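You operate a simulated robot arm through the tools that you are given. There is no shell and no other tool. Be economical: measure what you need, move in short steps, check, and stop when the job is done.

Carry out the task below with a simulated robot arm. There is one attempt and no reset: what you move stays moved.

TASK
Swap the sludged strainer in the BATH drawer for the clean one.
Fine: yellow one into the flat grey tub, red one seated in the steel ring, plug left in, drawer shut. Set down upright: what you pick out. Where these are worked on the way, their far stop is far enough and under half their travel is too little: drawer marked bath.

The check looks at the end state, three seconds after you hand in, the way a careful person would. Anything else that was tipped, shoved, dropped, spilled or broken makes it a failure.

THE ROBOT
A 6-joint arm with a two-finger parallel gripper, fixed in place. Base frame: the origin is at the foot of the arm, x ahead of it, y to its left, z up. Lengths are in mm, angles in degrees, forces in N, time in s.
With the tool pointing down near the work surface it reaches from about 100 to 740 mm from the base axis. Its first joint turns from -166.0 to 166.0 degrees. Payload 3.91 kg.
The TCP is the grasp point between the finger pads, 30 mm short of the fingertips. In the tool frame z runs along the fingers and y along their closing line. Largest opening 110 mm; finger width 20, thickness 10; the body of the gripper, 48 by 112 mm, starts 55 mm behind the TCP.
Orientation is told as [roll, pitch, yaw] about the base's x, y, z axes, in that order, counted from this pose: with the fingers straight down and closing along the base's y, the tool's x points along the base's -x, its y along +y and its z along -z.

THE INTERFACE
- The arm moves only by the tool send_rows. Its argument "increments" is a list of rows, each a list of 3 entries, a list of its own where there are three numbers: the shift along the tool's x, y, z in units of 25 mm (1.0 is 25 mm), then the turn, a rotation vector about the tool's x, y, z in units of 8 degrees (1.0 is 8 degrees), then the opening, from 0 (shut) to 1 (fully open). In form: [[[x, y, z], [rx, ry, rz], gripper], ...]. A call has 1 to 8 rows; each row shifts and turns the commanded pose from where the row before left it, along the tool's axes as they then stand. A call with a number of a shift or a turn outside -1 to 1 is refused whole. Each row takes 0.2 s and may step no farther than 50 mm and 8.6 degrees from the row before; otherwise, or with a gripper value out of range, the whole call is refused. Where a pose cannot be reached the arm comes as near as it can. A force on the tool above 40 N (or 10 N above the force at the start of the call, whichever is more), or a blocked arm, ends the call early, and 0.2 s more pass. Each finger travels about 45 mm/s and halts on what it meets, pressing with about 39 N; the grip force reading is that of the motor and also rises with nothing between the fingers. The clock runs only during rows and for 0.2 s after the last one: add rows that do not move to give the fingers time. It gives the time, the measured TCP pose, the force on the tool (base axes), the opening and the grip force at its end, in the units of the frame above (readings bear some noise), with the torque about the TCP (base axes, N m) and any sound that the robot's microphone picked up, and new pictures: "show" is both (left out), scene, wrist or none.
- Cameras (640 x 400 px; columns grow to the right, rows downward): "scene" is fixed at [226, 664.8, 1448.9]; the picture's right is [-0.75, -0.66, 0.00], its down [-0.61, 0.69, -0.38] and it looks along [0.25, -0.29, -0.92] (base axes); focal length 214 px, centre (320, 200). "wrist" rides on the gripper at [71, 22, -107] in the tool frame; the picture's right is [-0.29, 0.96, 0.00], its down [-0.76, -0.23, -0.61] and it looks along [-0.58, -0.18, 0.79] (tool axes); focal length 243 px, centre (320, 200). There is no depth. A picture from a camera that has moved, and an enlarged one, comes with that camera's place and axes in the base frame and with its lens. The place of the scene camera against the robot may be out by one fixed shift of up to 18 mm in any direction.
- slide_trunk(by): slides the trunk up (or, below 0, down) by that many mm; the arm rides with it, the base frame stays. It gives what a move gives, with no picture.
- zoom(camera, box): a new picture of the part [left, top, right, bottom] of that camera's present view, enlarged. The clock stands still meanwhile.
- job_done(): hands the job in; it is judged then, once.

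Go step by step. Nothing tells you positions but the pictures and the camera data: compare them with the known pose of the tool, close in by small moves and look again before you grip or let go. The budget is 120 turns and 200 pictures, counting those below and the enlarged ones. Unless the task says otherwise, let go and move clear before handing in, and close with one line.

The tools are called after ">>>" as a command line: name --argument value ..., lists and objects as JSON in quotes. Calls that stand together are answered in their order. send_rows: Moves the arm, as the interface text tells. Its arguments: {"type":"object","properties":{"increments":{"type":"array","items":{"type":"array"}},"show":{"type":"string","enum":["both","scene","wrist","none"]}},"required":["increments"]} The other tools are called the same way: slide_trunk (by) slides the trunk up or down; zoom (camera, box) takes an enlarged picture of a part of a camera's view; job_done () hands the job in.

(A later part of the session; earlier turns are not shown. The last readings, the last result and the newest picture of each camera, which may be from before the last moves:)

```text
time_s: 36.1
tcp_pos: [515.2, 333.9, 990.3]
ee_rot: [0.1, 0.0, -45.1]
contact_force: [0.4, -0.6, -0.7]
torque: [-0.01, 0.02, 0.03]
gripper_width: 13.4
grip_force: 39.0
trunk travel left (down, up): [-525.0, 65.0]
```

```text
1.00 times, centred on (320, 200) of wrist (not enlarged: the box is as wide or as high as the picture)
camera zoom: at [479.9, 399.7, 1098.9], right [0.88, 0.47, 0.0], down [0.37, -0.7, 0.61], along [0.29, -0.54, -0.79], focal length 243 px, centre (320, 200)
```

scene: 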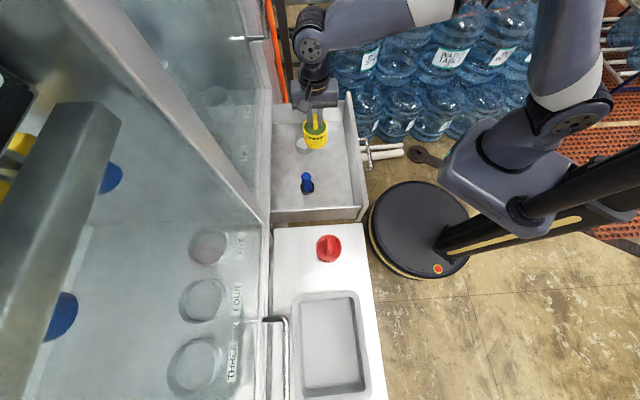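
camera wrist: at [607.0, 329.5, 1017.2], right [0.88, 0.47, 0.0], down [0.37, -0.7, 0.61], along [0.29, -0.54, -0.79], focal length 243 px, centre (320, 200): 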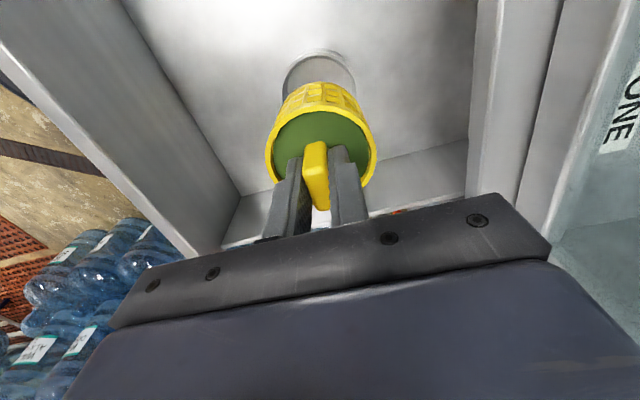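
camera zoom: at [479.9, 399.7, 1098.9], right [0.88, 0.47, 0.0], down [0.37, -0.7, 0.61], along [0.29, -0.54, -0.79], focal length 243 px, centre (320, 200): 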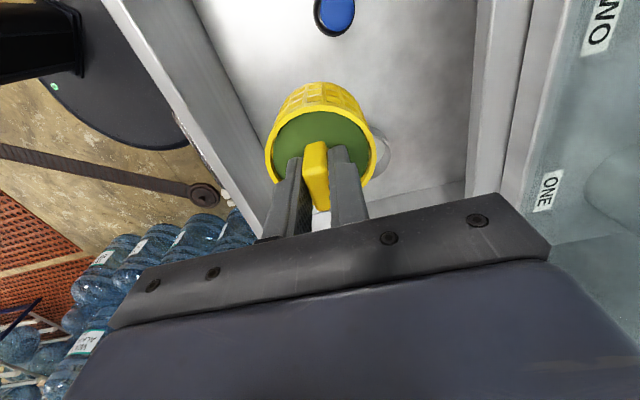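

>>> send_rows --increments '[[[1, 0, 0], [0, 0, 0], 0], [[1, 0, 0], [0, 0, 0], 0], [[1, 0, 0], [0, 0, 0], 0], [[1, 0, 0], [0, 0, 0], 0], [[1, 0, 0], [0, 0, 0], 0], [[1, 0, 0], [0, 0, 0], 0], [[1, 0, 0], [0, 0, 0], 0], [[1, 0, 0], [0, 0, 0], 0]]' --show "scene"

>>> send_rows --increments '[[[1, 0, 0], [0, 0, 0], 0], [[1, 0, 0], [0, 0, 0], 0], [[1, 0, 0], [0, 0, 0], 0], [[1, 0, 0], [0, 0, 0], 0], [[1, 0, 0], [0, 0, 0], 0], [[1, 0, 0], [0, 0, 0], 0], [[1, 0, 0], [0, 0, 0], 0], [[0, 0, 0], [0, 0, 0], 0]]' --show "both"

```text
time_s: 38.0
tcp_pos: [374.0, 475.4, 992.6]
ee_rot: [0.1, 0.1, -44.9]
contact_force: [-0.2, -0.6, -1.8]
torque: [0.0, 0.01, -0.04]
gripper_width: 13.3
grip_force: 39.3
trunk travel left (down, up): [-525.0, 65.0]
```

scene: 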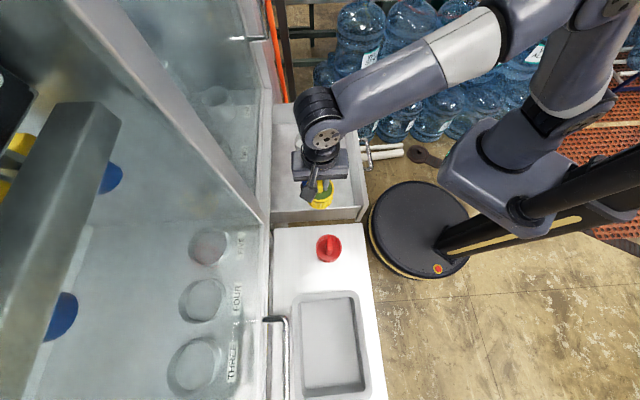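

```text
time_s: 39.8
tcp_pos: [250.5, 598.0, 992.9]
ee_rot: [0.1, 0.0, -44.9]
contact_force: [-0.2, 0.0, -1.2]
torque: [0.02, 0.0, 0.01]
gripper_width: 13.6
grip_force: 39.3
trunk travel left (down, up): [-525.0, 65.0]
camera wrist: at [214.9, 663.9, 1101.2], right [0.88, 0.47, 0.0], down [0.37, -0.7, 0.61], along [0.29, -0.54, -0.79], focal length 243 px, centre (320, 200)
```

scene: 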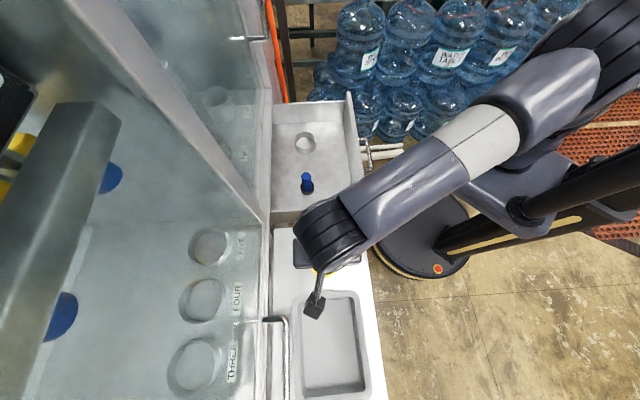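
wrist: 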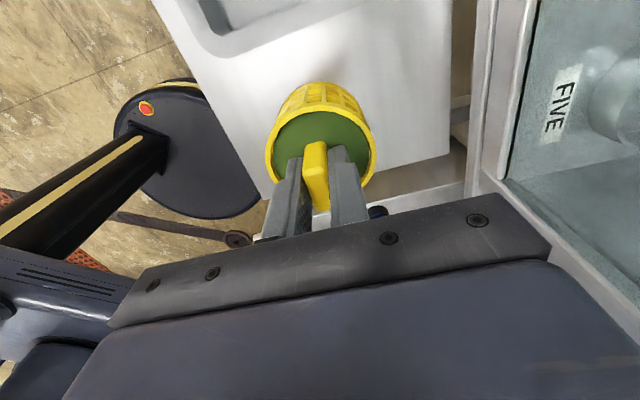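

>>> send_rows --increments '[[[0.9, 0, 0], [0, 0, 0], 0], [[1, 0, 0], [0, 0, 0], 0], [[1, 0, 0], [0, 0, 0], 0], [[1, 0, 0], [0, 0, 0], 0], [[1, 0, 0], [0, 0, 0], 0], [[0.8, 0, 0], [0, 0, 0], 0], [[0, 0, 0], [0, 0, 0], 0]]' --show "both"

>>> zoom --camera "scene" --box '[265, 220, 405, 400]'

```text
time_s: 41.4
tcp_pos: [148.7, 684.3, 990.2]
ee_rot: [0.1, 0.1, -45.0]
contact_force: [-0.4, 0.1, 0.0]
torque: [0.0, 0.01, -0.02]
gripper_width: 13.3
grip_force: 38.8
out of reach, approached as far as the arm can: row 6
trunk travel left (down, up): [-525.0, 65.0]
camera wrist: at [112.7, 750.6, 1098.5], right [0.88, 0.47, 0.0], down [0.37, -0.7, 0.61], along [0.29, -0.53, -0.8], focal length 243 px, centre (320, 200)
```

scene: 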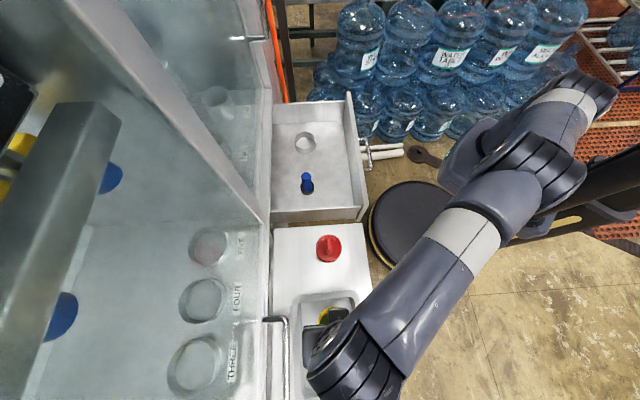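
wrist: 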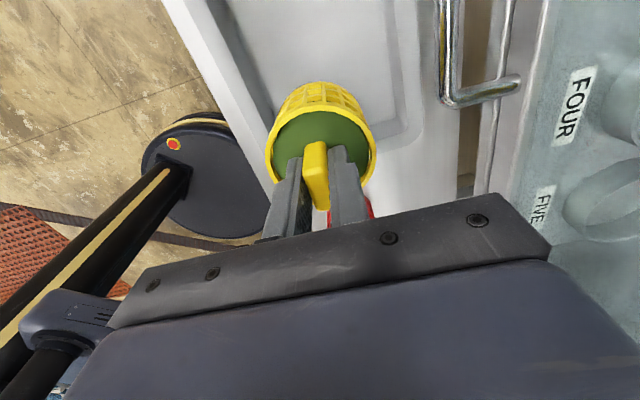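

```text
2.22 times, centred on (335, 310) of scene
camera zoom: at [226.0, 664.8, 1448.9], right [-0.75, -0.66, 0.0], down [-0.61, 0.69, -0.38], along [0.25, -0.29, -0.92], focal length 477 px, centre (287, -44)
```

zoom: 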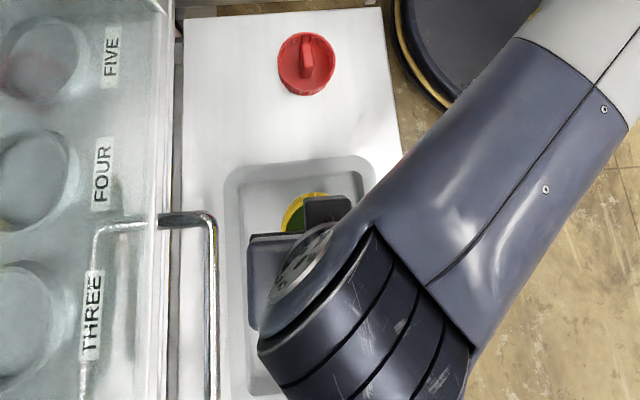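

Shift slightly to centre over the near end of the tub, then lower with the trunk.

>>> send_rows --increments '[[[-0.51, 0.4, 0], [0, 0, 0], 0], [[0, 0, 0], [0, 0, 0], 0]]' --show "none"

>>> slide_trunk --by -65

>>> send_rows --increments '[[[0, 0, 0], [0, 0, 0], 0]]' --show "both"

>>> zoom --camera "wrist" --box '[200, 0, 480, 220]'

```text
time_s: 42.0
tcp_pos: [164.6, 683.4, 990.9]
ee_rot: [0.1, 0.0, -44.9]
contact_force: [0.2, 0.4, -0.5]
torque: [-0.01, 0.02, 0.0]
gripper_width: 13.6
grip_force: 38.9
trunk travel left (down, up): [-525.0, 65.0]
```

```text
time_s: 43.0
tcp_pos: [165.2, 683.1, 925.9]
ee_rot: [0.2, 0.0, -45.0]
contact_force: [0.3, -0.7, -0.5]
torque: [0.01, 0.02, 0.02]
gripper_width: 13.7
grip_force: 38.8
trunk travel left (down, up): [-460.0, 130.0]
```

```text
time_s: 43.4
tcp_pos: [164.1, 682.3, 925.1]
ee_rot: [0.2, 0.0, -45.1]
contact_force: [0.1, -0.1, -0.5]
torque: [0.0, 0.0, -0.01]
gripper_width: 13.5
grip_force: 38.6
trunk travel left (down, up): [-460.0, 130.0]
camera wrist: at [128.8, 748.2, 1033.5], right [0.88, 0.47, 0.0], down [0.37, -0.7, 0.61], along [0.29, -0.53, -0.79], focal length 243 px, centre (320, 200)
```

scene: 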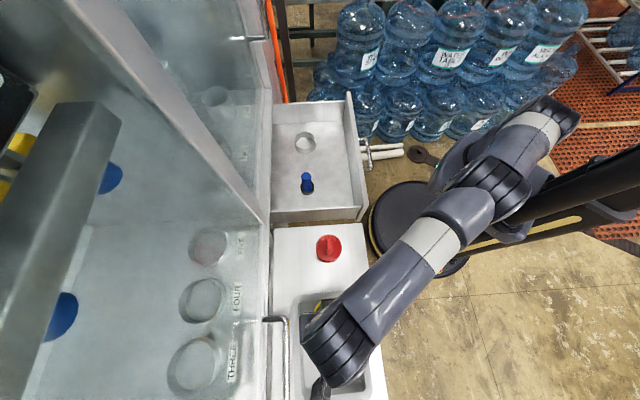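
wrist: 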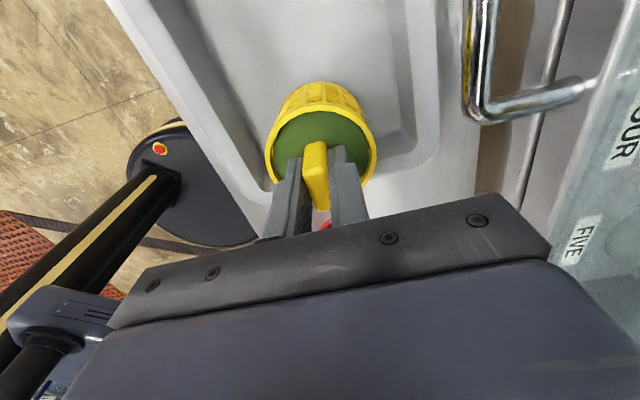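

```text
1.82 times, centred on (340, 110) of wrist
camera zoom: at [128.8, 748.2, 1033.5], right [0.88, 0.47, 0.0], down [0.37, -0.7, 0.61], along [0.29, -0.53, -0.79], focal length 441 px, centre (284, 364)
```

zoom: 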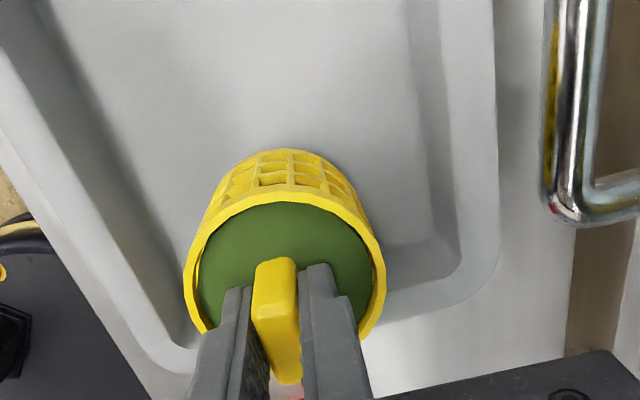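

>>> send_rows --increments '[[[0.35, 0, 0.2], [0, 0, 0], 0], [[0.35, 0, 0.4], [0, 0, 0], 0], [[0, 0, 0.4], [0, 0, 0], 0], [[0, 0, 0], [0, 0, 0], 0]]' --show "scene"

>>> zoom --camera "wrist" --box '[200, 0, 480, 220]'

```text
time_s: 44.4
tcp_pos: [151.7, 688.3, 900.7]
ee_rot: [0.1, 0.0, -45.1]
contact_force: [0.5, 0.6, -0.9]
torque: [0.01, -0.01, 0.01]
gripper_width: 13.5
grip_force: 38.6
out of reach, approached as far as the arm can: row 1, 2
trunk travel left (down, up): [-460.0, 130.0]
```

scene: 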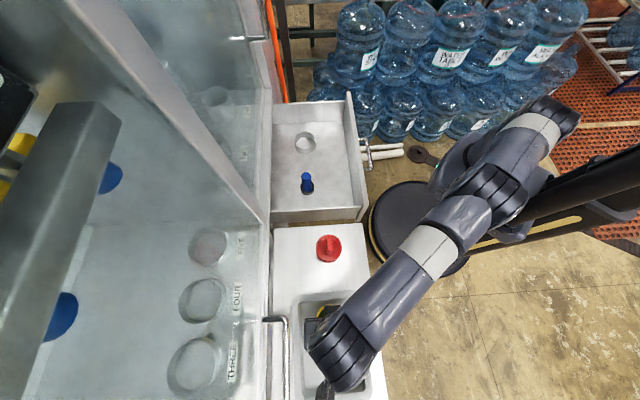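

```text
1.82 times, centred on (340, 110) of wrist
camera zoom: at [115.5, 753.2, 1007.7], right [0.88, 0.47, 0.0], down [0.37, -0.7, 0.61], along [0.29, -0.53, -0.79], focal length 441 px, centre (284, 364)
```

zoom: 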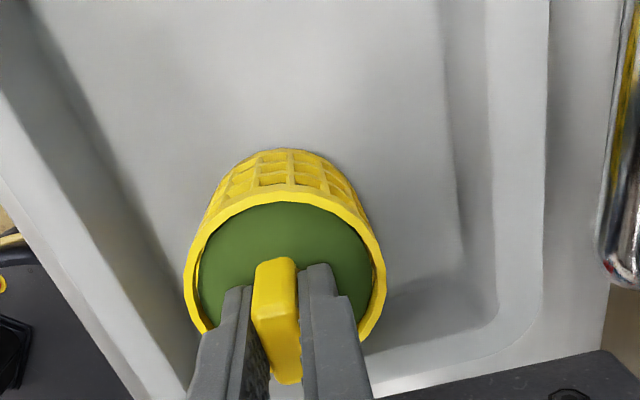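

>>> send_rows --increments '[[[0, 0, 0.2], [0, 0, 0], 0], [[0, 0, 0.2], [0, 0, 0], 0], [[0, 0, 0], [0, 0, 0], 0]]' --show "none"

>>> send_rows --increments '[[[0, 0, 0.1], [0, 0, 0], 0], [[0, 0, 0.1], [0, 0, 0], 0], [[0, 0, 0], [0, 0, 0], 0]]' --show "none"

>>> zoom --camera "wrist" --box '[200, 0, 480, 220]'

```text
time_s: 45.2
tcp_pos: [150.2, 687.3, 893.8]
ee_rot: [0.6, 0.4, -45.0]
contact_force: [1.6, 2.7, 36.5]
torque: [-0.4, 0.51, 0.0]
gripper_width: 13.3
grip_force: 39.1
trunk travel left (down, up): [-460.0, 130.0]
```

```text
time_s: 45.7
tcp_pos: [151.7, 688.0, 895.0]
ee_rot: [0.9, 0.6, -45.0]
contact_force: [-0.5, -1.3, 15.4]
torque: [-0.58, 0.13, 0.0]
gripper_width: 13.5
grip_force: 39.5
trunk travel left (down, up): [-460.0, 130.0]
stopped in row 2: the force on the tool passed its limit at 48 N (the readings are from after the stop); the commanded pose is now the measured one
```

```text
1.82 times, centred on (340, 110) of wrist
camera zoom: at [115.1, 753.0, 1004.3], right [0.88, 0.47, 0.01], down [0.37, -0.71, 0.6], along [0.29, -0.52, -0.8], focal length 441 px, centre (284, 364)
```

zoom: 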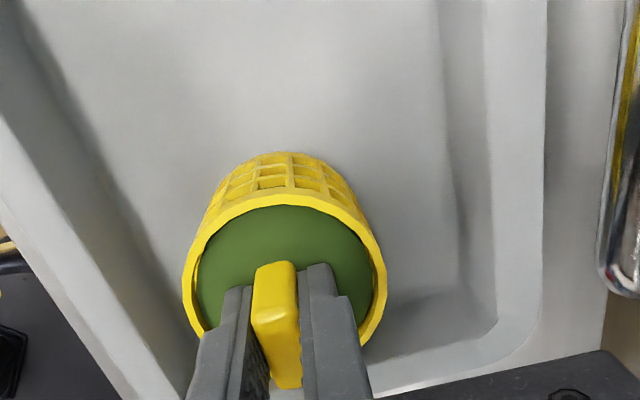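

It's resting on the tub floor. Release and rise.

>>> send_rows --increments '[[[0, 0, -0.03], [0, 0, 0], 0], [[0, 0, 0], [0, 0, 0], 0.1], [[0, 0, 0], [0, 0, 0], 0.2], [[0, 0, 0], [0, 0, 0], 0.35], [[0, 0, 0], [0, 0, 0], 0.35], [[0, 0, 0], [0, 0, 0], 0.35]]' --show "wrist"

>>> send_rows --increments '[[[0, 0, -0.3], [0, 0, 0], 0.35], [[0, 0, -0.8], [0, 0, 0], 0.35], [[0, 0, -0.9], [0, 0, 0], 0.35], [[0, 0, -0.9], [0, 0, 0], 0.35], [[0, 0, 0], [0, 0, 0], 0.35]]' --show "both"

```text
time_s: 47.1
tcp_pos: [151.6, 688.5, 895.3]
ee_rot: [0.8, 0.6, -45.1]
contact_force: [5.0, 5.4, 25.3]
torque: [-0.28, 0.08, 0.03]
gripper_width: 35.4
grip_force: 0.1
trunk travel left (down, up): [-460.0, 130.0]
camera wrist: at [115.6, 752.9, 1004.0], right [0.88, 0.47, 0.01], down [0.37, -0.71, 0.6], along [0.29, -0.52, -0.8], focal length 243 px, centre (320, 200)
```

wrist: 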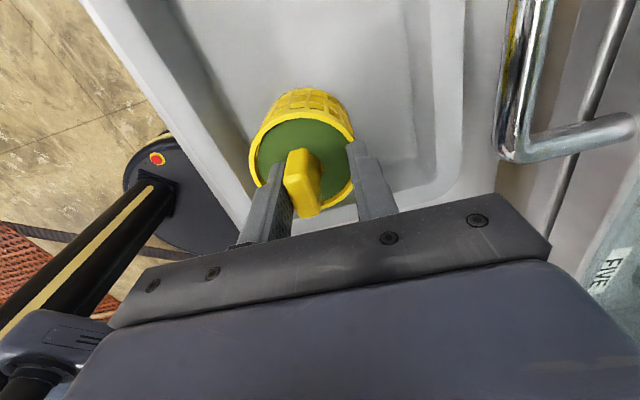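

```text
time_s: 48.3
tcp_pos: [149.8, 679.6, 962.8]
ee_rot: [0.6, 0.4, -45.0]
contact_force: [-0.1, 0.1, 0.1]
torque: [0.0, 0.0, 0.0]
gripper_width: 38.6
grip_force: 0.1
out of reach, approached as far as the arm can: row 3, 4
trunk travel left (down, up): [-460.0, 130.0]
camera wrist: at [114.1, 744.1, 1072.8], right [0.88, 0.47, 0.01], down [0.37, -0.71, 0.6], along [0.29, -0.52, -0.8], focal length 243 px, centre (320, 200)
```

scene: 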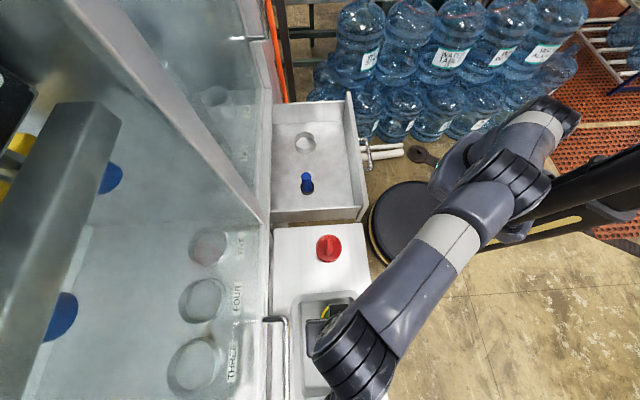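
wrist: 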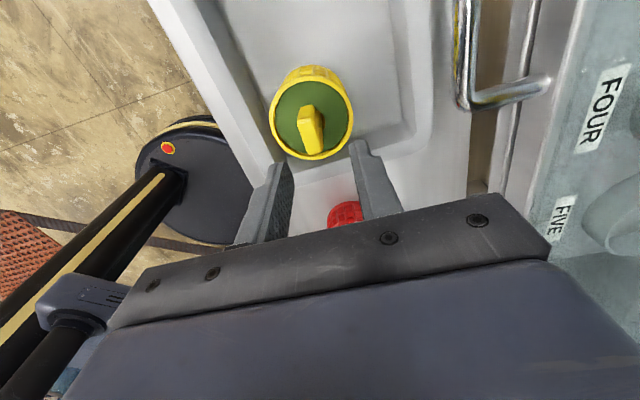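

Yellow stands upright in the tub. Next the red one: move over toward it.

>>> send_rows --increments '[[[-0.4, 0, -0.8], [-0.08, 0.05, 0], 0.45], [[-1, 0, -0.3], [0, 0, 0], 0.45], [[-1, 0, 0], [0, 0, 0], 0.45], [[-1, 0, 0], [0, 0, 0], 0.45], [[-1, 0, 0], [0, 0, 0], 0.45], [[-1, 0, 0], [0, 0, 0], 0.45], [[0, 0, 0], [0, 0, 0], 0.45]]' --show "both"

>>> zoom --camera "wrist" --box '[240, 40, 400, 200]'

```text
time_s: 49.9
tcp_pos: [246.4, 584.6, 988.2]
ee_rot: [1.2, 0.7, -45.0]
contact_force: [0.7, -0.1, -0.2]
torque: [0.04, 0.05, 0.0]
gripper_width: 49.6
grip_force: 0.1
trunk travel left (down, up): [-460.0, 130.0]
camera wrist: at [209.4, 647.4, 1098.1], right [0.88, 0.47, 0.02], down [0.37, -0.72, 0.59], along [0.29, -0.52, -0.81], focal length 243 px, centre (320, 200)
```

scene: 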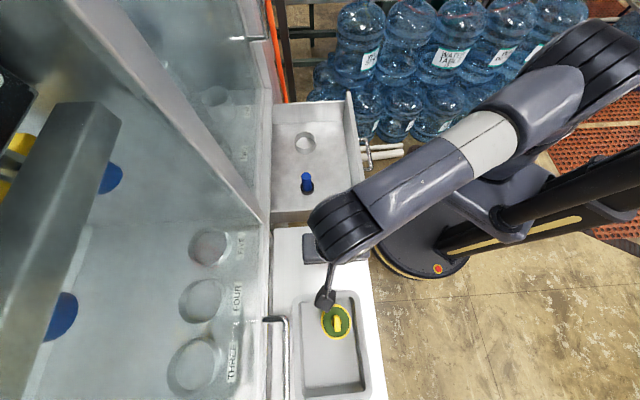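
wrist: 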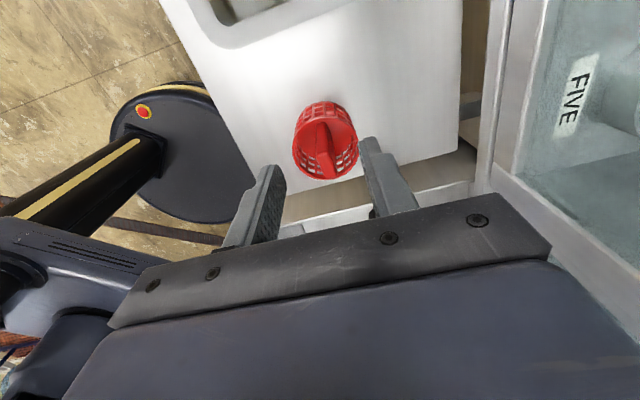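

```text
2.50 times, centred on (320, 120) of wrist
camera zoom: at [209.4, 647.4, 1098.1], right [0.88, 0.47, 0.02], down [0.37, -0.72, 0.59], along [0.29, -0.52, -0.81], focal length 606 px, centre (320, 400)
```

zoom: 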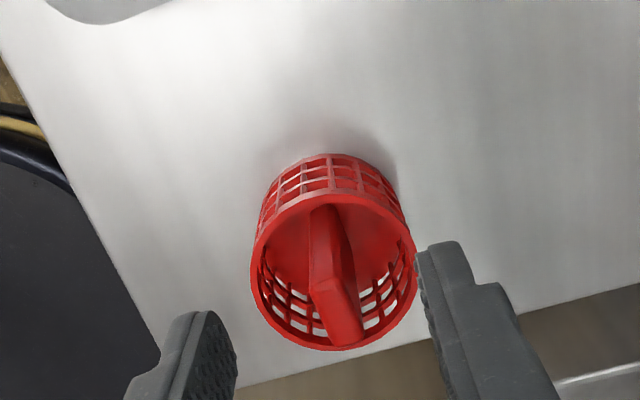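

>>> send_rows --increments '[[[0, 0, 0], [0.15, -0.09, 0], 0.5], [[-0.75, -0.1, 0.5], [0, 0, 0], 0.5], [[-0.73, -0.1, 0.8], [0, 0, 0], 0.5], [[0, 0, 0.9], [0, 0, 0], 0.5], [[0, 0, 0], [0, 0, 0], 0.5]]' --show "none"

>>> zoom --camera "wrist" --box '[200, 40, 440, 240]'

>>> zoom --camera "scene" --box '[260, 180, 400, 380]'

```text
time_s: 51.1
tcp_pos: [267.4, 554.7, 934.0]
ee_rot: [0.2, 0.1, -45.0]
contact_force: [0.4, 1.2, -0.4]
torque: [0.02, -0.02, 0.0]
gripper_width: 55.1
grip_force: 0.0
trunk travel left (down, up): [-460.0, 130.0]
```

```text
2.00 times, centred on (320, 140) of wrist
camera zoom: at [232.2, 619.5, 1041.5], right [0.88, 0.47, 0.0], down [0.37, -0.7, 0.61], along [0.29, -0.54, -0.79], focal length 485 px, centre (320, 320)
```

zoom: 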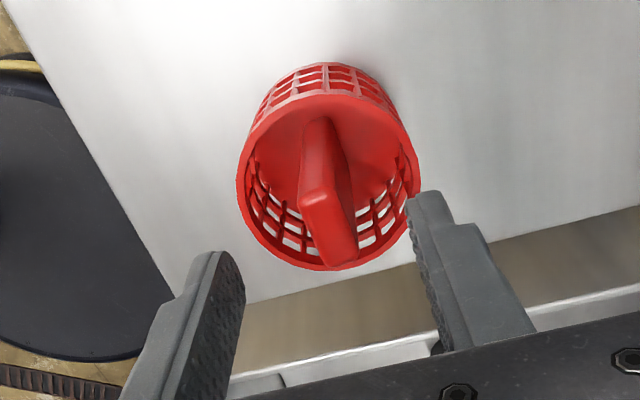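

```text
2.00 times, centred on (330, 280) of scene
camera zoom: at [226.0, 664.8, 1448.9], right [-0.75, -0.66, 0.0], down [-0.61, 0.69, -0.38], along [0.25, -0.29, -0.92], focal length 429 px, centre (300, 40)
```

zoom: 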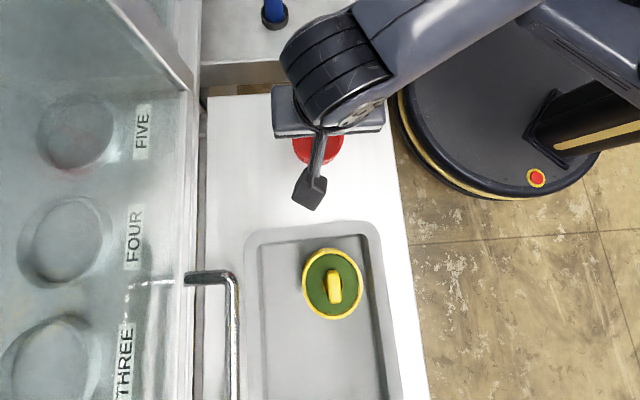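

>>> send_rows --increments '[[[-0.04, 0.16, 0], [0, 0, -0.5], 0.5], [[0, 0, 0.6], [0, 0, 0], 0.5], [[0, 0, 0.6], [0, 0, 0], 0.45], [[0, 0, 0.56], [0, 0, 0], 0.4], [[0, 0, 0], [0, 0, 0], 0.4]]' --show "none"

>>> zoom --camera "wrist" --box '[200, 40, 440, 240]'

```text
time_s: 52.3
tcp_pos: [271.5, 556.2, 890.1]
ee_rot: [0.1, 0.1, -41.0]
contact_force: [0.7, -0.4, 4.2]
torque: [-0.08, 0.08, 0.02]
gripper_width: 44.1
grip_force: 0.0
trunk travel left (down, up): [-460.0, 130.0]
```

```text
2.00 times, centred on (320, 140) of wrist
camera zoom: at [231.2, 619.7, 998.4], right [0.85, 0.53, 0.0], down [0.42, -0.67, 0.61], along [0.32, -0.51, -0.8], focal length 485 px, centre (320, 320)
```

zoom: 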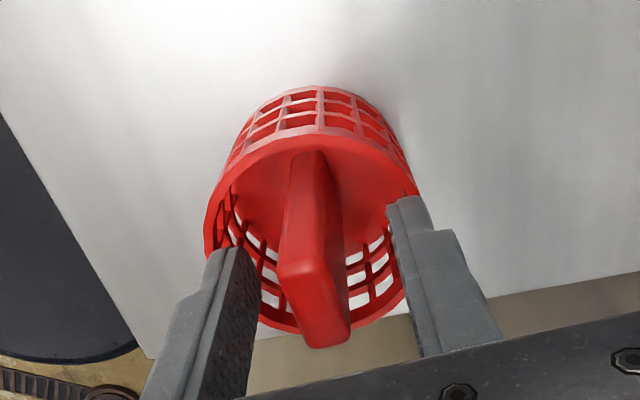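

>>> send_rows --increments '[[[0, 0, -0.06], [0, 0, 0], 0.4], [[0, 0, 0], [0, 0, 0], 0.2], [[0, 0, 0], [0, 0, 0], 0], [[0, 0, 0], [0, 0, 0], 0], [[0, 0, 0], [0, 0, 0], 0]]' --show "none"

>>> zoom --camera "wrist" --box '[200, 40, 440, 240]'

```text
time_s: 53.5
tcp_pos: [270.6, 556.4, 890.2]
ee_rot: [0.2, 0.1, -41.0]
contact_force: [-0.3, -0.4, -0.4]
torque: [0.01, 0.03, 0.01]
gripper_width: 13.7
grip_force: 39.3
trunk travel left (down, up): [-460.0, 130.0]
```

```text
2.00 times, centred on (320, 140) of wrist
camera zoom: at [230.9, 619.9, 999.1], right [0.85, 0.53, 0.0], down [0.42, -0.67, 0.61], along [0.32, -0.51, -0.79], focal length 485 px, centre (320, 320)
```

zoom: 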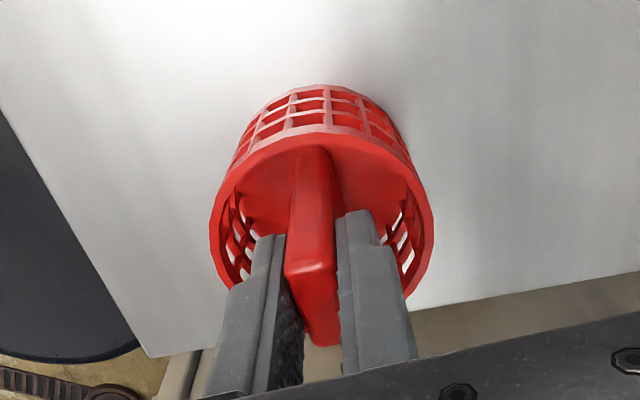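

Red gripped. Lift and carry it back to above the ring.

>>> send_rows --increments '[[[0, 0, -0.3], [0, 0, 0], 0], [[0, 0, -0.7], [0, 0, 0], 0], [[0, 0, -0.9], [0, 0, 0.5], 0], [[0, 0, -0.9], [0, 0, 0], 0], [[-0.6, 0, -0.9], [0, 0, 0], 0], [[-1, 0, 0], [0, 0, 0], 0], [[-1, 0, 0], [0, 0, 0], 0], [[-1, 0, 0], [0, 0, 0], 0]]' --show "scene"

>>> send_rows --increments '[[[-1, 0, 0], [0, 0, 0], 0], [[-1, 0, 0], [0, 0, 0], 0], [[-1, 0, 0], [0, 0, 0], 0], [[-1, 0, 0], [0, 0, 0], 0], [[-1, 0, 0], [0, 0, 0], 0], [[-1, 0, 0], [0, 0, 0], 0], [[-1, 0, 0], [0, 0, 0], 0], [[-1, 0, 0], [0, 0, 0], 0]]' --show "both"

```text
time_s: 55.3
tcp_pos: [335.3, 492.8, 983.0]
ee_rot: [0.2, 0.1, -45.1]
contact_force: [-0.3, -0.8, -1.3]
torque: [0.02, 0.0, -0.03]
gripper_width: 13.2
grip_force: 39.1
trunk travel left (down, up): [-460.0, 130.0]
```

scene: 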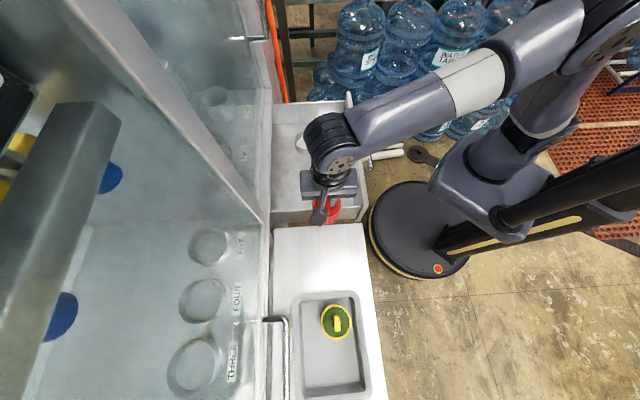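

```text
time_s: 57.1
tcp_pos: [477.2, 348.7, 981.5]
ee_rot: [0.1, 0.1, -45.0]
contact_force: [-0.5, -0.9, -0.9]
torque: [-0.03, -0.02, -0.01]
gripper_width: 13.6
grip_force: 39.3
trunk travel left (down, up): [-460.0, 130.0]
camera wrist: at [440.8, 414.5, 1091.6], right [0.88, 0.47, 0.0], down [0.37, -0.7, 0.61], along [0.29, -0.54, -0.79], focal length 243 px, centre (320, 200)
```

scene: 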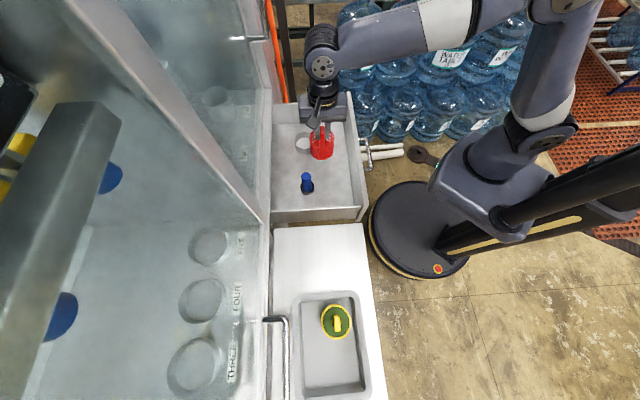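
wrist: 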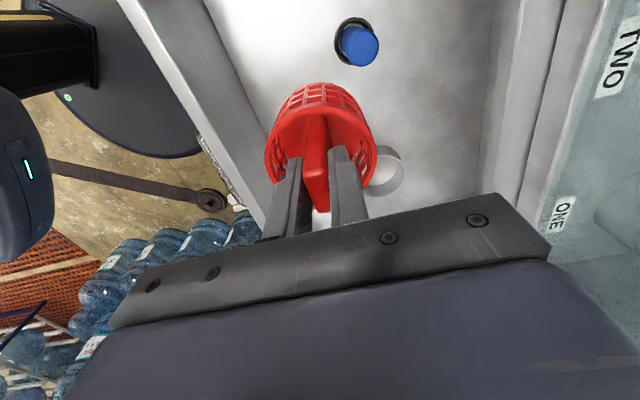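

>>> send_rows --increments '[[[-1, 0.2, 0], [0, 0, 0], 0], [[-1, 0.3, 0], [0, 0, 0], 0], [[-1, 0.35, 0.2], [0, 0, 0], 0], [[-1, 0.35, 0.4], [0, 0, 0], 0], [[-1, 0.35, 0.6], [0, 0, 0], 0], [[-1, 0.35, 0.8], [0, 0, 0], 0], [[-0.8, 0.26, 0.8], [0, 0, 0], 0], [[-0.29, 0.1, 0.4], [0, 0, 0], 0]]' --show "none"

>>> zoom --camera "wrist" --box '[200, 0, 440, 200]'

>>> zoom --camera "scene" --box '[260, 55, 360, 165]'

```text
time_s: 58.9
tcp_pos: [641.8, 263.7, 902.6]
ee_rot: [0.0, 0.1, -45.0]
contact_force: [0.0, 0.0, -0.8]
torque: [0.01, 0.05, 0.03]
gripper_width: 13.3
grip_force: 38.9
trunk travel left (down, up): [-460.0, 130.0]
```

```text
2.00 times, centred on (320, 100) of wrist
camera zoom: at [605.9, 330.2, 1011.3], right [0.88, 0.47, 0.0], down [0.37, -0.7, 0.61], along [0.29, -0.54, -0.8], focal length 485 px, centre (320, 400)
```

zoom: 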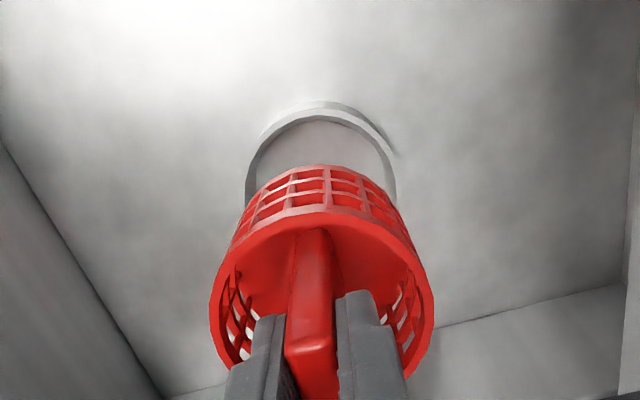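

```text
3.64 times, centred on (310, 110) of scene
camera zoom: at [226.0, 664.8, 1448.9], right [-0.75, -0.66, 0.0], down [-0.61, 0.69, -0.38], along [0.25, -0.29, -0.92], focal length 780 px, centre (356, 527)
```

zoom: 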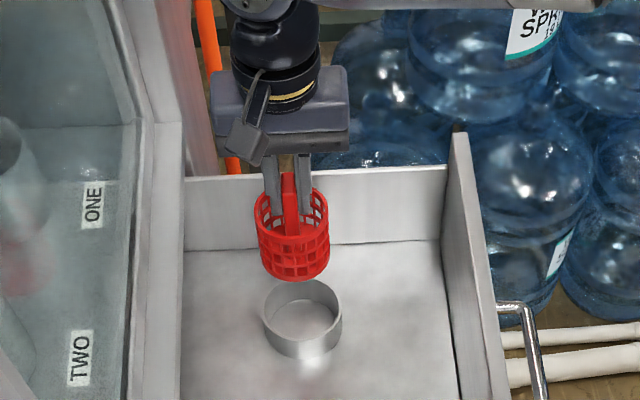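

Aligned as the yellow was. Lower toward the ring.

>>> send_rows --increments '[[[0, 0, 0.6], [0, 0, 0], 0], [[0, 0, 0.6], [0, 0, 0], 0], [[0, 0, 0.6], [0, 0, 0], 0], [[0, 0, 0.5], [0, 0, 0], 0], [[0, 0, 0], [0, 0, 0], 0]]' --show "none"

>>> zoom --camera "wrist" --box '[200, 0, 440, 200]'

>>> zoom --camera "scene" --box '[260, 85, 340, 165]'

```text
time_s: 60.1
tcp_pos: [642.5, 266.6, 843.9]
ee_rot: [0.0, 0.1, -45.0]
contact_force: [1.1, -0.1, -0.8]
torque: [-0.01, -0.01, -0.02]
gripper_width: 13.6
grip_force: 38.9
trunk travel left (down, up): [-460.0, 130.0]
```

```text
2.00 times, centred on (320, 100) of wrist
camera zoom: at [606.3, 331.6, 952.9], right [0.88, 0.47, 0.0], down [0.37, -0.7, 0.61], along [0.29, -0.54, -0.79], focal length 485 px, centre (320, 400)
```

zoom: 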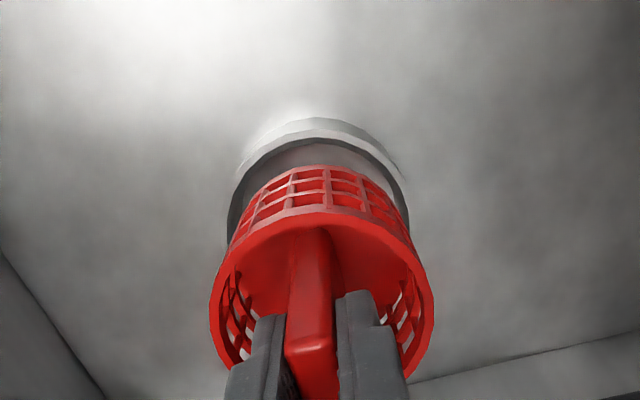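

```text
5.00 times, centred on (300, 125) of scene
camera zoom: at [226.0, 664.8, 1448.9], right [-0.75, -0.66, 0.0], down [-0.61, 0.69, -0.38], along [0.25, -0.29, -0.92], focal length 1072 px, centre (420, 575)
```

zoom: 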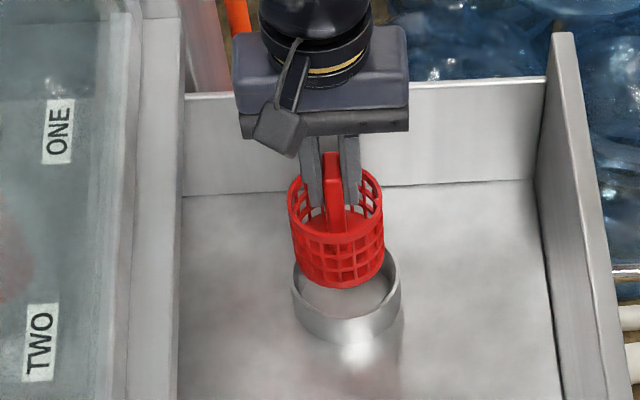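

>>> send_rows --increments '[[[0, 0, 0.4], [0, 0, 0], 0], [[0, 0, 0.4], [0, 0, 0], 0], [[0, 0, 0.3], [0, 0, 0], 0], [[0, 0, 0], [0, 0, 0], 0]]' --show "none"

>>> zoom --camera "wrist" --box '[200, 0, 440, 200]'

>>> zoom --camera "scene" --box '[260, 85, 340, 165]'

```text
time_s: 61.1
tcp_pos: [642.4, 265.7, 817.7]
ee_rot: [0.1, 0.1, -45.0]
contact_force: [-0.3, 0.3, -1.1]
torque: [0.01, -0.01, 0.0]
gripper_width: 13.6
grip_force: 39.2
trunk travel left (down, up): [-460.0, 130.0]
```

```text
2.00 times, centred on (320, 100) of wrist
camera zoom: at [605.8, 331.3, 926.2], right [0.88, 0.47, 0.0], down [0.37, -0.7, 0.61], along [0.29, -0.53, -0.79], focal length 485 px, centre (320, 400)
```

zoom: 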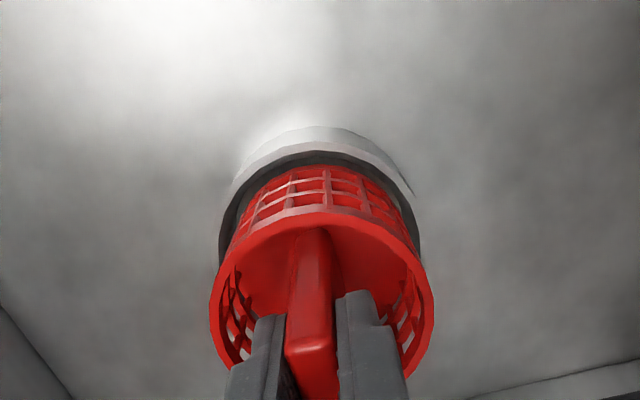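

```text
5.00 times, centred on (300, 125) of scene
camera zoom: at [226.0, 664.8, 1448.9], right [-0.75, -0.66, 0.0], down [-0.61, 0.69, -0.38], along [0.25, -0.29, -0.92], focal length 1072 px, centre (420, 575)
```

zoom: 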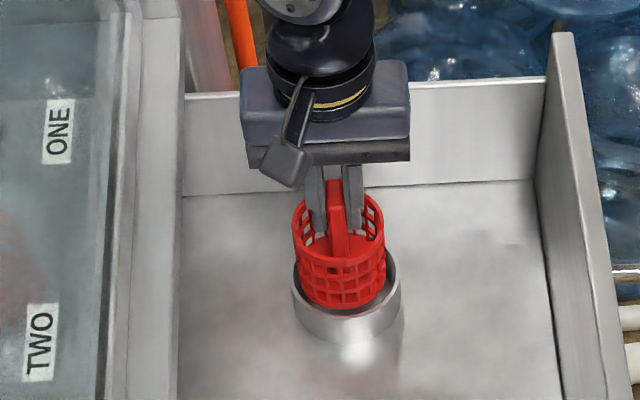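

>>> send_rows --increments '[[[0, -0.03, 0.3], [0, 0, 0], 0], [[0, -0.03, 0.3], [0, 0, 0], 0], [[0, 0, 0.3], [0, 0, 0], 0], [[0, 0, 0.3], [0, 0, 0], 0], [[0, 0, 0], [0, 0, 0], 0]]' --show "none"

>>> zoom --camera "wrist" --box '[200, 0, 440, 200]'

>>> zoom --camera "scene" --box '[260, 85, 340, 165]'

```text
time_s: 62.3
tcp_pos: [639.6, 264.9, 788.1]
ee_rot: [0.1, 0.2, -44.9]
contact_force: [-1.0, 0.1, -1.0]
torque: [-0.01, -0.04, -0.01]
gripper_width: 13.4
grip_force: 39.4
trunk travel left (down, up): [-460.0, 130.0]
```

```text
2.00 times, centred on (320, 100) of wrist
camera zoom: at [603.6, 330.5, 896.7], right [0.88, 0.47, 0.0], down [0.37, -0.7, 0.61], along [0.29, -0.54, -0.79], focal length 485 px, centre (320, 400)
```

zoom: 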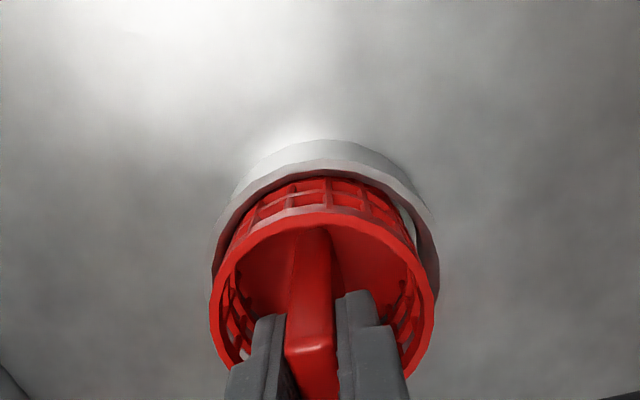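

```text
5.00 times, centred on (300, 125) of scene
camera zoom: at [226.0, 664.8, 1448.9], right [-0.75, -0.66, 0.0], down [-0.61, 0.69, -0.38], along [0.25, -0.29, -0.92], focal length 1072 px, centre (420, 575)
```

zoom: 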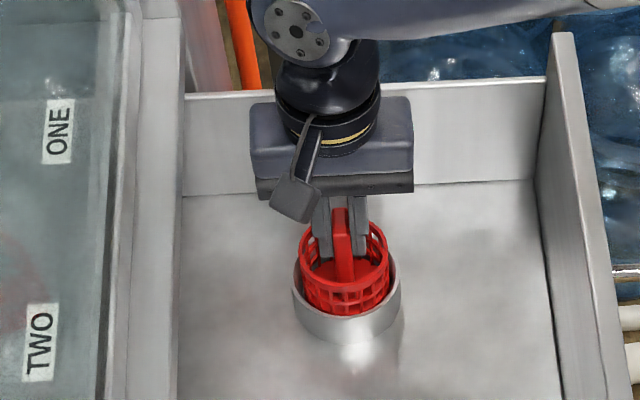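

>>> send_rows --increments '[[[0, 0.05, 0.12], [0, 0, 0], 0], [[0, 0, 0.12], [0, 0, 0], 0], [[0, 0, 0], [0, 0, 0], 0]]' --show "none"

>>> send_rows --increments '[[[0, 0, 0.08], [0, 0, 0], 0], [[0, 0, 0.08], [0, 0, 0], 0], [[0, 0, 0], [0, 0, 0], 0]]' --show "none"

>>> zoom --camera "scene" --box '[260, 85, 340, 165]'

```text
time_s: 63.1
tcp_pos: [639.6, 265.0, 783.4]
ee_rot: [0.1, 0.1, -45.0]
contact_force: [-1.1, 0.3, -1.5]
torque: [0.0, 0.0, -0.03]
gripper_width: 13.6
grip_force: 38.9
trunk travel left (down, up): [-460.0, 130.0]
```

```text
time_s: 63.9
tcp_pos: [641.1, 265.4, 780.9]
ee_rot: [0.2, 0.0, -45.0]
contact_force: [0.9, 1.1, 10.4]
torque: [-0.02, 0.28, 0.0]
gripper_width: 13.6
grip_force: 39.0
trunk travel left (down, up): [-460.0, 130.0]
```

```text
5.00 times, centred on (300, 125) of scene
camera zoom: at [226.0, 664.8, 1448.9], right [-0.75, -0.66, 0.0], down [-0.61, 0.69, -0.38], along [0.25, -0.29, -0.92], focal length 1072 px, centre (420, 575)
```

zoom: 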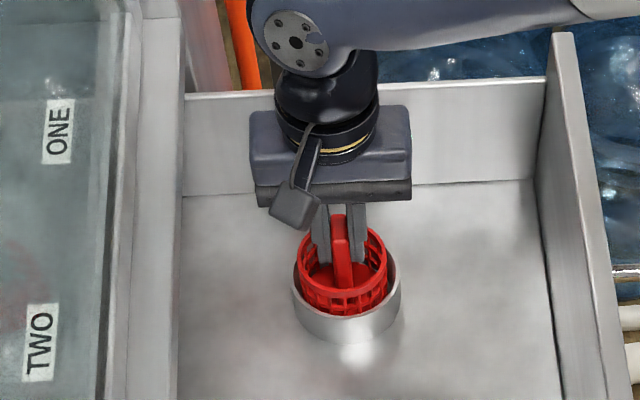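

Seated at the same height as the yellow was. Release and rise.

>>> send_rows --increments '[[[0, 0, 0], [0, 0, 0], 0.1], [[0, 0, 0], [0, 0, 0], 0.25], [[0, 0, 0], [0, 0, 0], 0.3], [[0, 0, 0], [0, 0, 0], 0.3], [[0, 0, -0.3], [0, 0, 0], 0.3], [[0, 0, -0.8], [0, 0, 0], 0.3], [[0, 0, -0.9], [0, 0, 0], 0.3], [[0, 0, -0.9], [0, 0, 0], 0.3]]' --show "none"

>>> send_rows --increments '[[[0, 0, -0.8], [0, 0, 0], 0.4], [[0, 0, -0.8], [0, 0, 0], 0.4], [[0, 0, -0.8], [0, 0, 0], 0.4], [[0, 0, 0], [0, 0, 0], 0.4]]' --show "both"

>>> zoom --camera "scene" --box '[260, 85, 380, 215]'

```text
time_s: 65.7
tcp_pos: [640.7, 266.4, 850.4]
ee_rot: [0.0, 0.1, -44.9]
contact_force: [0.0, -0.3, -0.1]
torque: [0.0, 0.0, 0.02]
gripper_width: 32.8
grip_force: 0.0
trunk travel left (down, up): [-460.0, 130.0]
```

```text
time_s: 66.7
tcp_pos: [642.0, 263.9, 911.4]
ee_rot: [0.1, 0.2, -45.0]
contact_force: [-0.7, -0.3, 0.0]
torque: [0.01, 0.04, -0.01]
gripper_width: 43.8
grip_force: 0.1
trunk travel left (down, up): [-460.0, 130.0]
camera wrist: at [604.5, 329.8, 1019.2], right [0.88, 0.47, 0.0], down [0.37, -0.7, 0.61], along [0.29, -0.53, -0.79], focal length 243 px, centre (320, 200)
```

scene: 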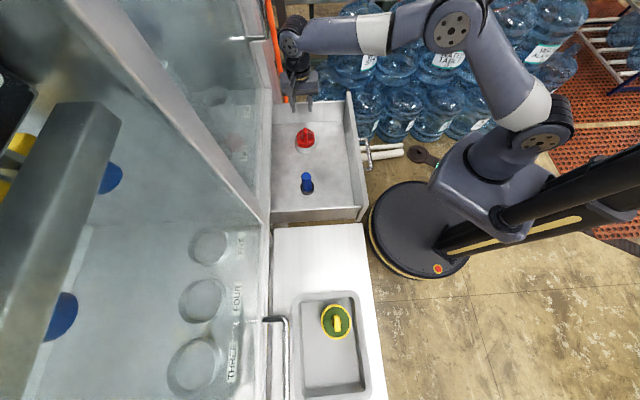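
wrist: 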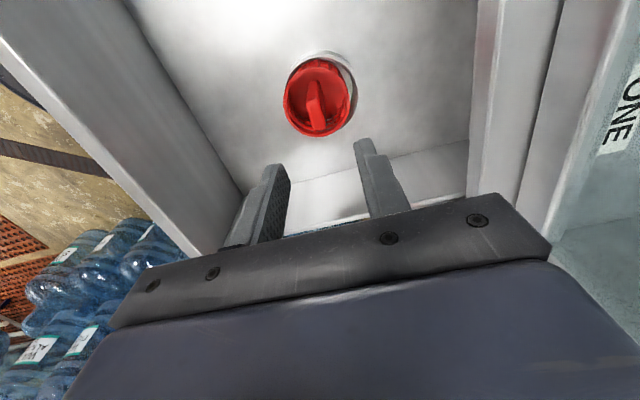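

```text
3.08 times, centred on (320, 150) of scene
camera zoom: at [226.0, 664.8, 1448.9], right [-0.75, -0.66, 0.0], down [-0.61, 0.69, -0.38], along [0.25, -0.29, -0.92], focal length 660 px, centre (320, 354)
```

zoom: 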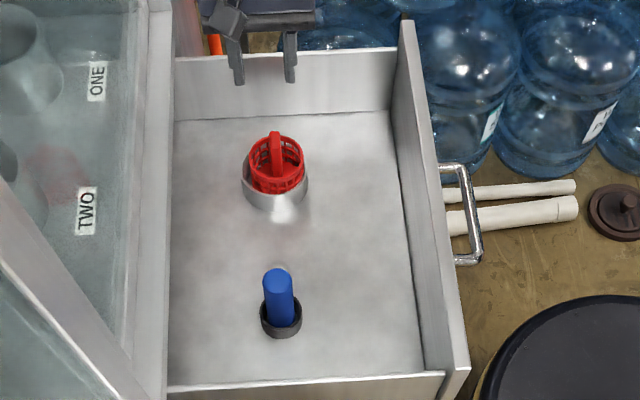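

>>> zoom --camera "wrist" --box '[266, 30, 386, 150]'

>>> zoom --camera "scene" --box '[285, 115, 325, 165]'

```text
3.33 times, centred on (326, 90) of wrist
camera zoom: at [604.5, 329.8, 1019.2], right [0.88, 0.47, 0.0], down [0.37, -0.7, 0.61], along [0.29, -0.53, -0.79], focal length 809 px, centre (300, 567)
```

zoom: 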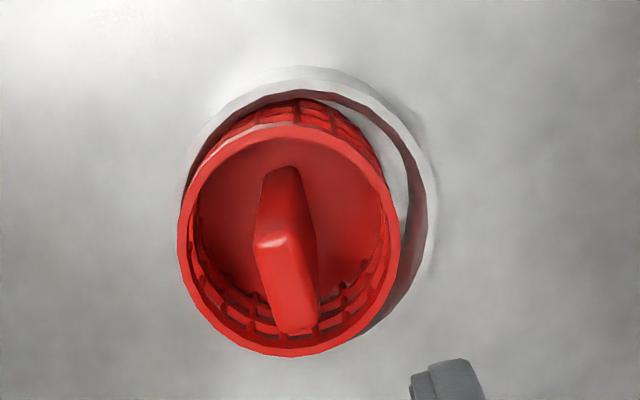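

```text
8.00 times, centred on (305, 140) of scene
camera zoom: at [226.0, 664.8, 1448.9], right [-0.75, -0.66, 0.0], down [-0.61, 0.69, -0.38], along [0.25, -0.29, -0.92], focal length 1716 px, centre (440, 680)
```

zoom: 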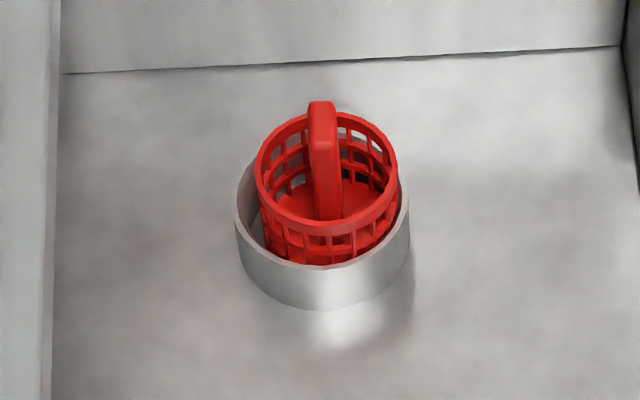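

Red is seated upright in the ring, plug still in. Now back off to grip the handle and shut the drawer.

>>> slide_trunk --by 65

>>> send_rows --increments '[[[0.1, -0.5, 0], [0, 0, 0], 0.4], [[0.13, -1, 0], [0, 0, 0], 0.4], [[0.13, -1, 0], [0, 0, 0], 0.4], [[0.13, -1, 0], [0, 0, 0], 0.4], [[0.13, -1, 0], [0, 0, 0], 0.4], [[0.13, -1, 0], [0, 0, 0], 0.4], [[0.13, -1, 0], [0, 0, 0], 0.4], [[0.13, -1, 0], [0, 0, 0], 0.4]]' --show "none"

>>> send_rows --increments '[[[0, 0, 0], [-0.95, 0, 0], 0.5], [[0, 0, 0], [-0.95, 0, 0], 0.5], [[0, 0, 0], [-0.95, 0, 0], 0.5], [[0, 0, 0], [-0.95, 0, 0], 0.5], [[0, 0, 0], [-0.95, 0, 0], 0.5], [[0, 0, 0], [-0.95, 0, 0], 0.5], [[0, 0, 0], [-0.95, 0, 0], 0.5], [[0, 0, 0], [-0.95, 0, 0], 0.5]]' --show "scene"

```text
time_s: 67.8
tcp_pos: [640.2, 264.6, 975.7]
ee_rot: [0.1, 0.1, -45.0]
contact_force: [0.7, 0.3, -0.6]
torque: [-0.01, -0.02, 0.0]
gripper_width: 44.1
grip_force: 0.0
trunk travel left (down, up): [-525.0, 65.0]
```

```text
time_s: 69.5
tcp_pos: [489.5, 148.5, 974.3]
ee_rot: [0.1, 0.1, -45.1]
contact_force: [0.4, -0.5, 0.0]
torque: [0.0, -0.03, 0.02]
gripper_width: 43.9
grip_force: 0.2
trunk travel left (down, up): [-525.0, 65.0]
```

```text
time_s: 71.3
tcp_pos: [490.9, 149.5, 975.2]
ee_rot: [60.9, -0.1, -45.1]
contact_force: [-0.3, 0.0, -0.3]
torque: [-0.01, 0.04, 0.03]
gripper_width: 54.8
grip_force: 0.1
trunk travel left (down, up): [-525.0, 65.0]
```

scene: 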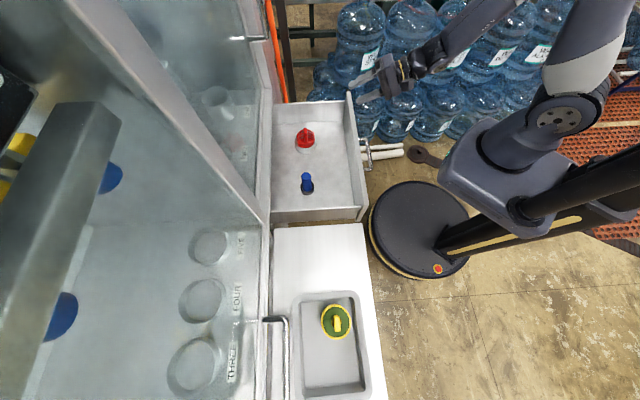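

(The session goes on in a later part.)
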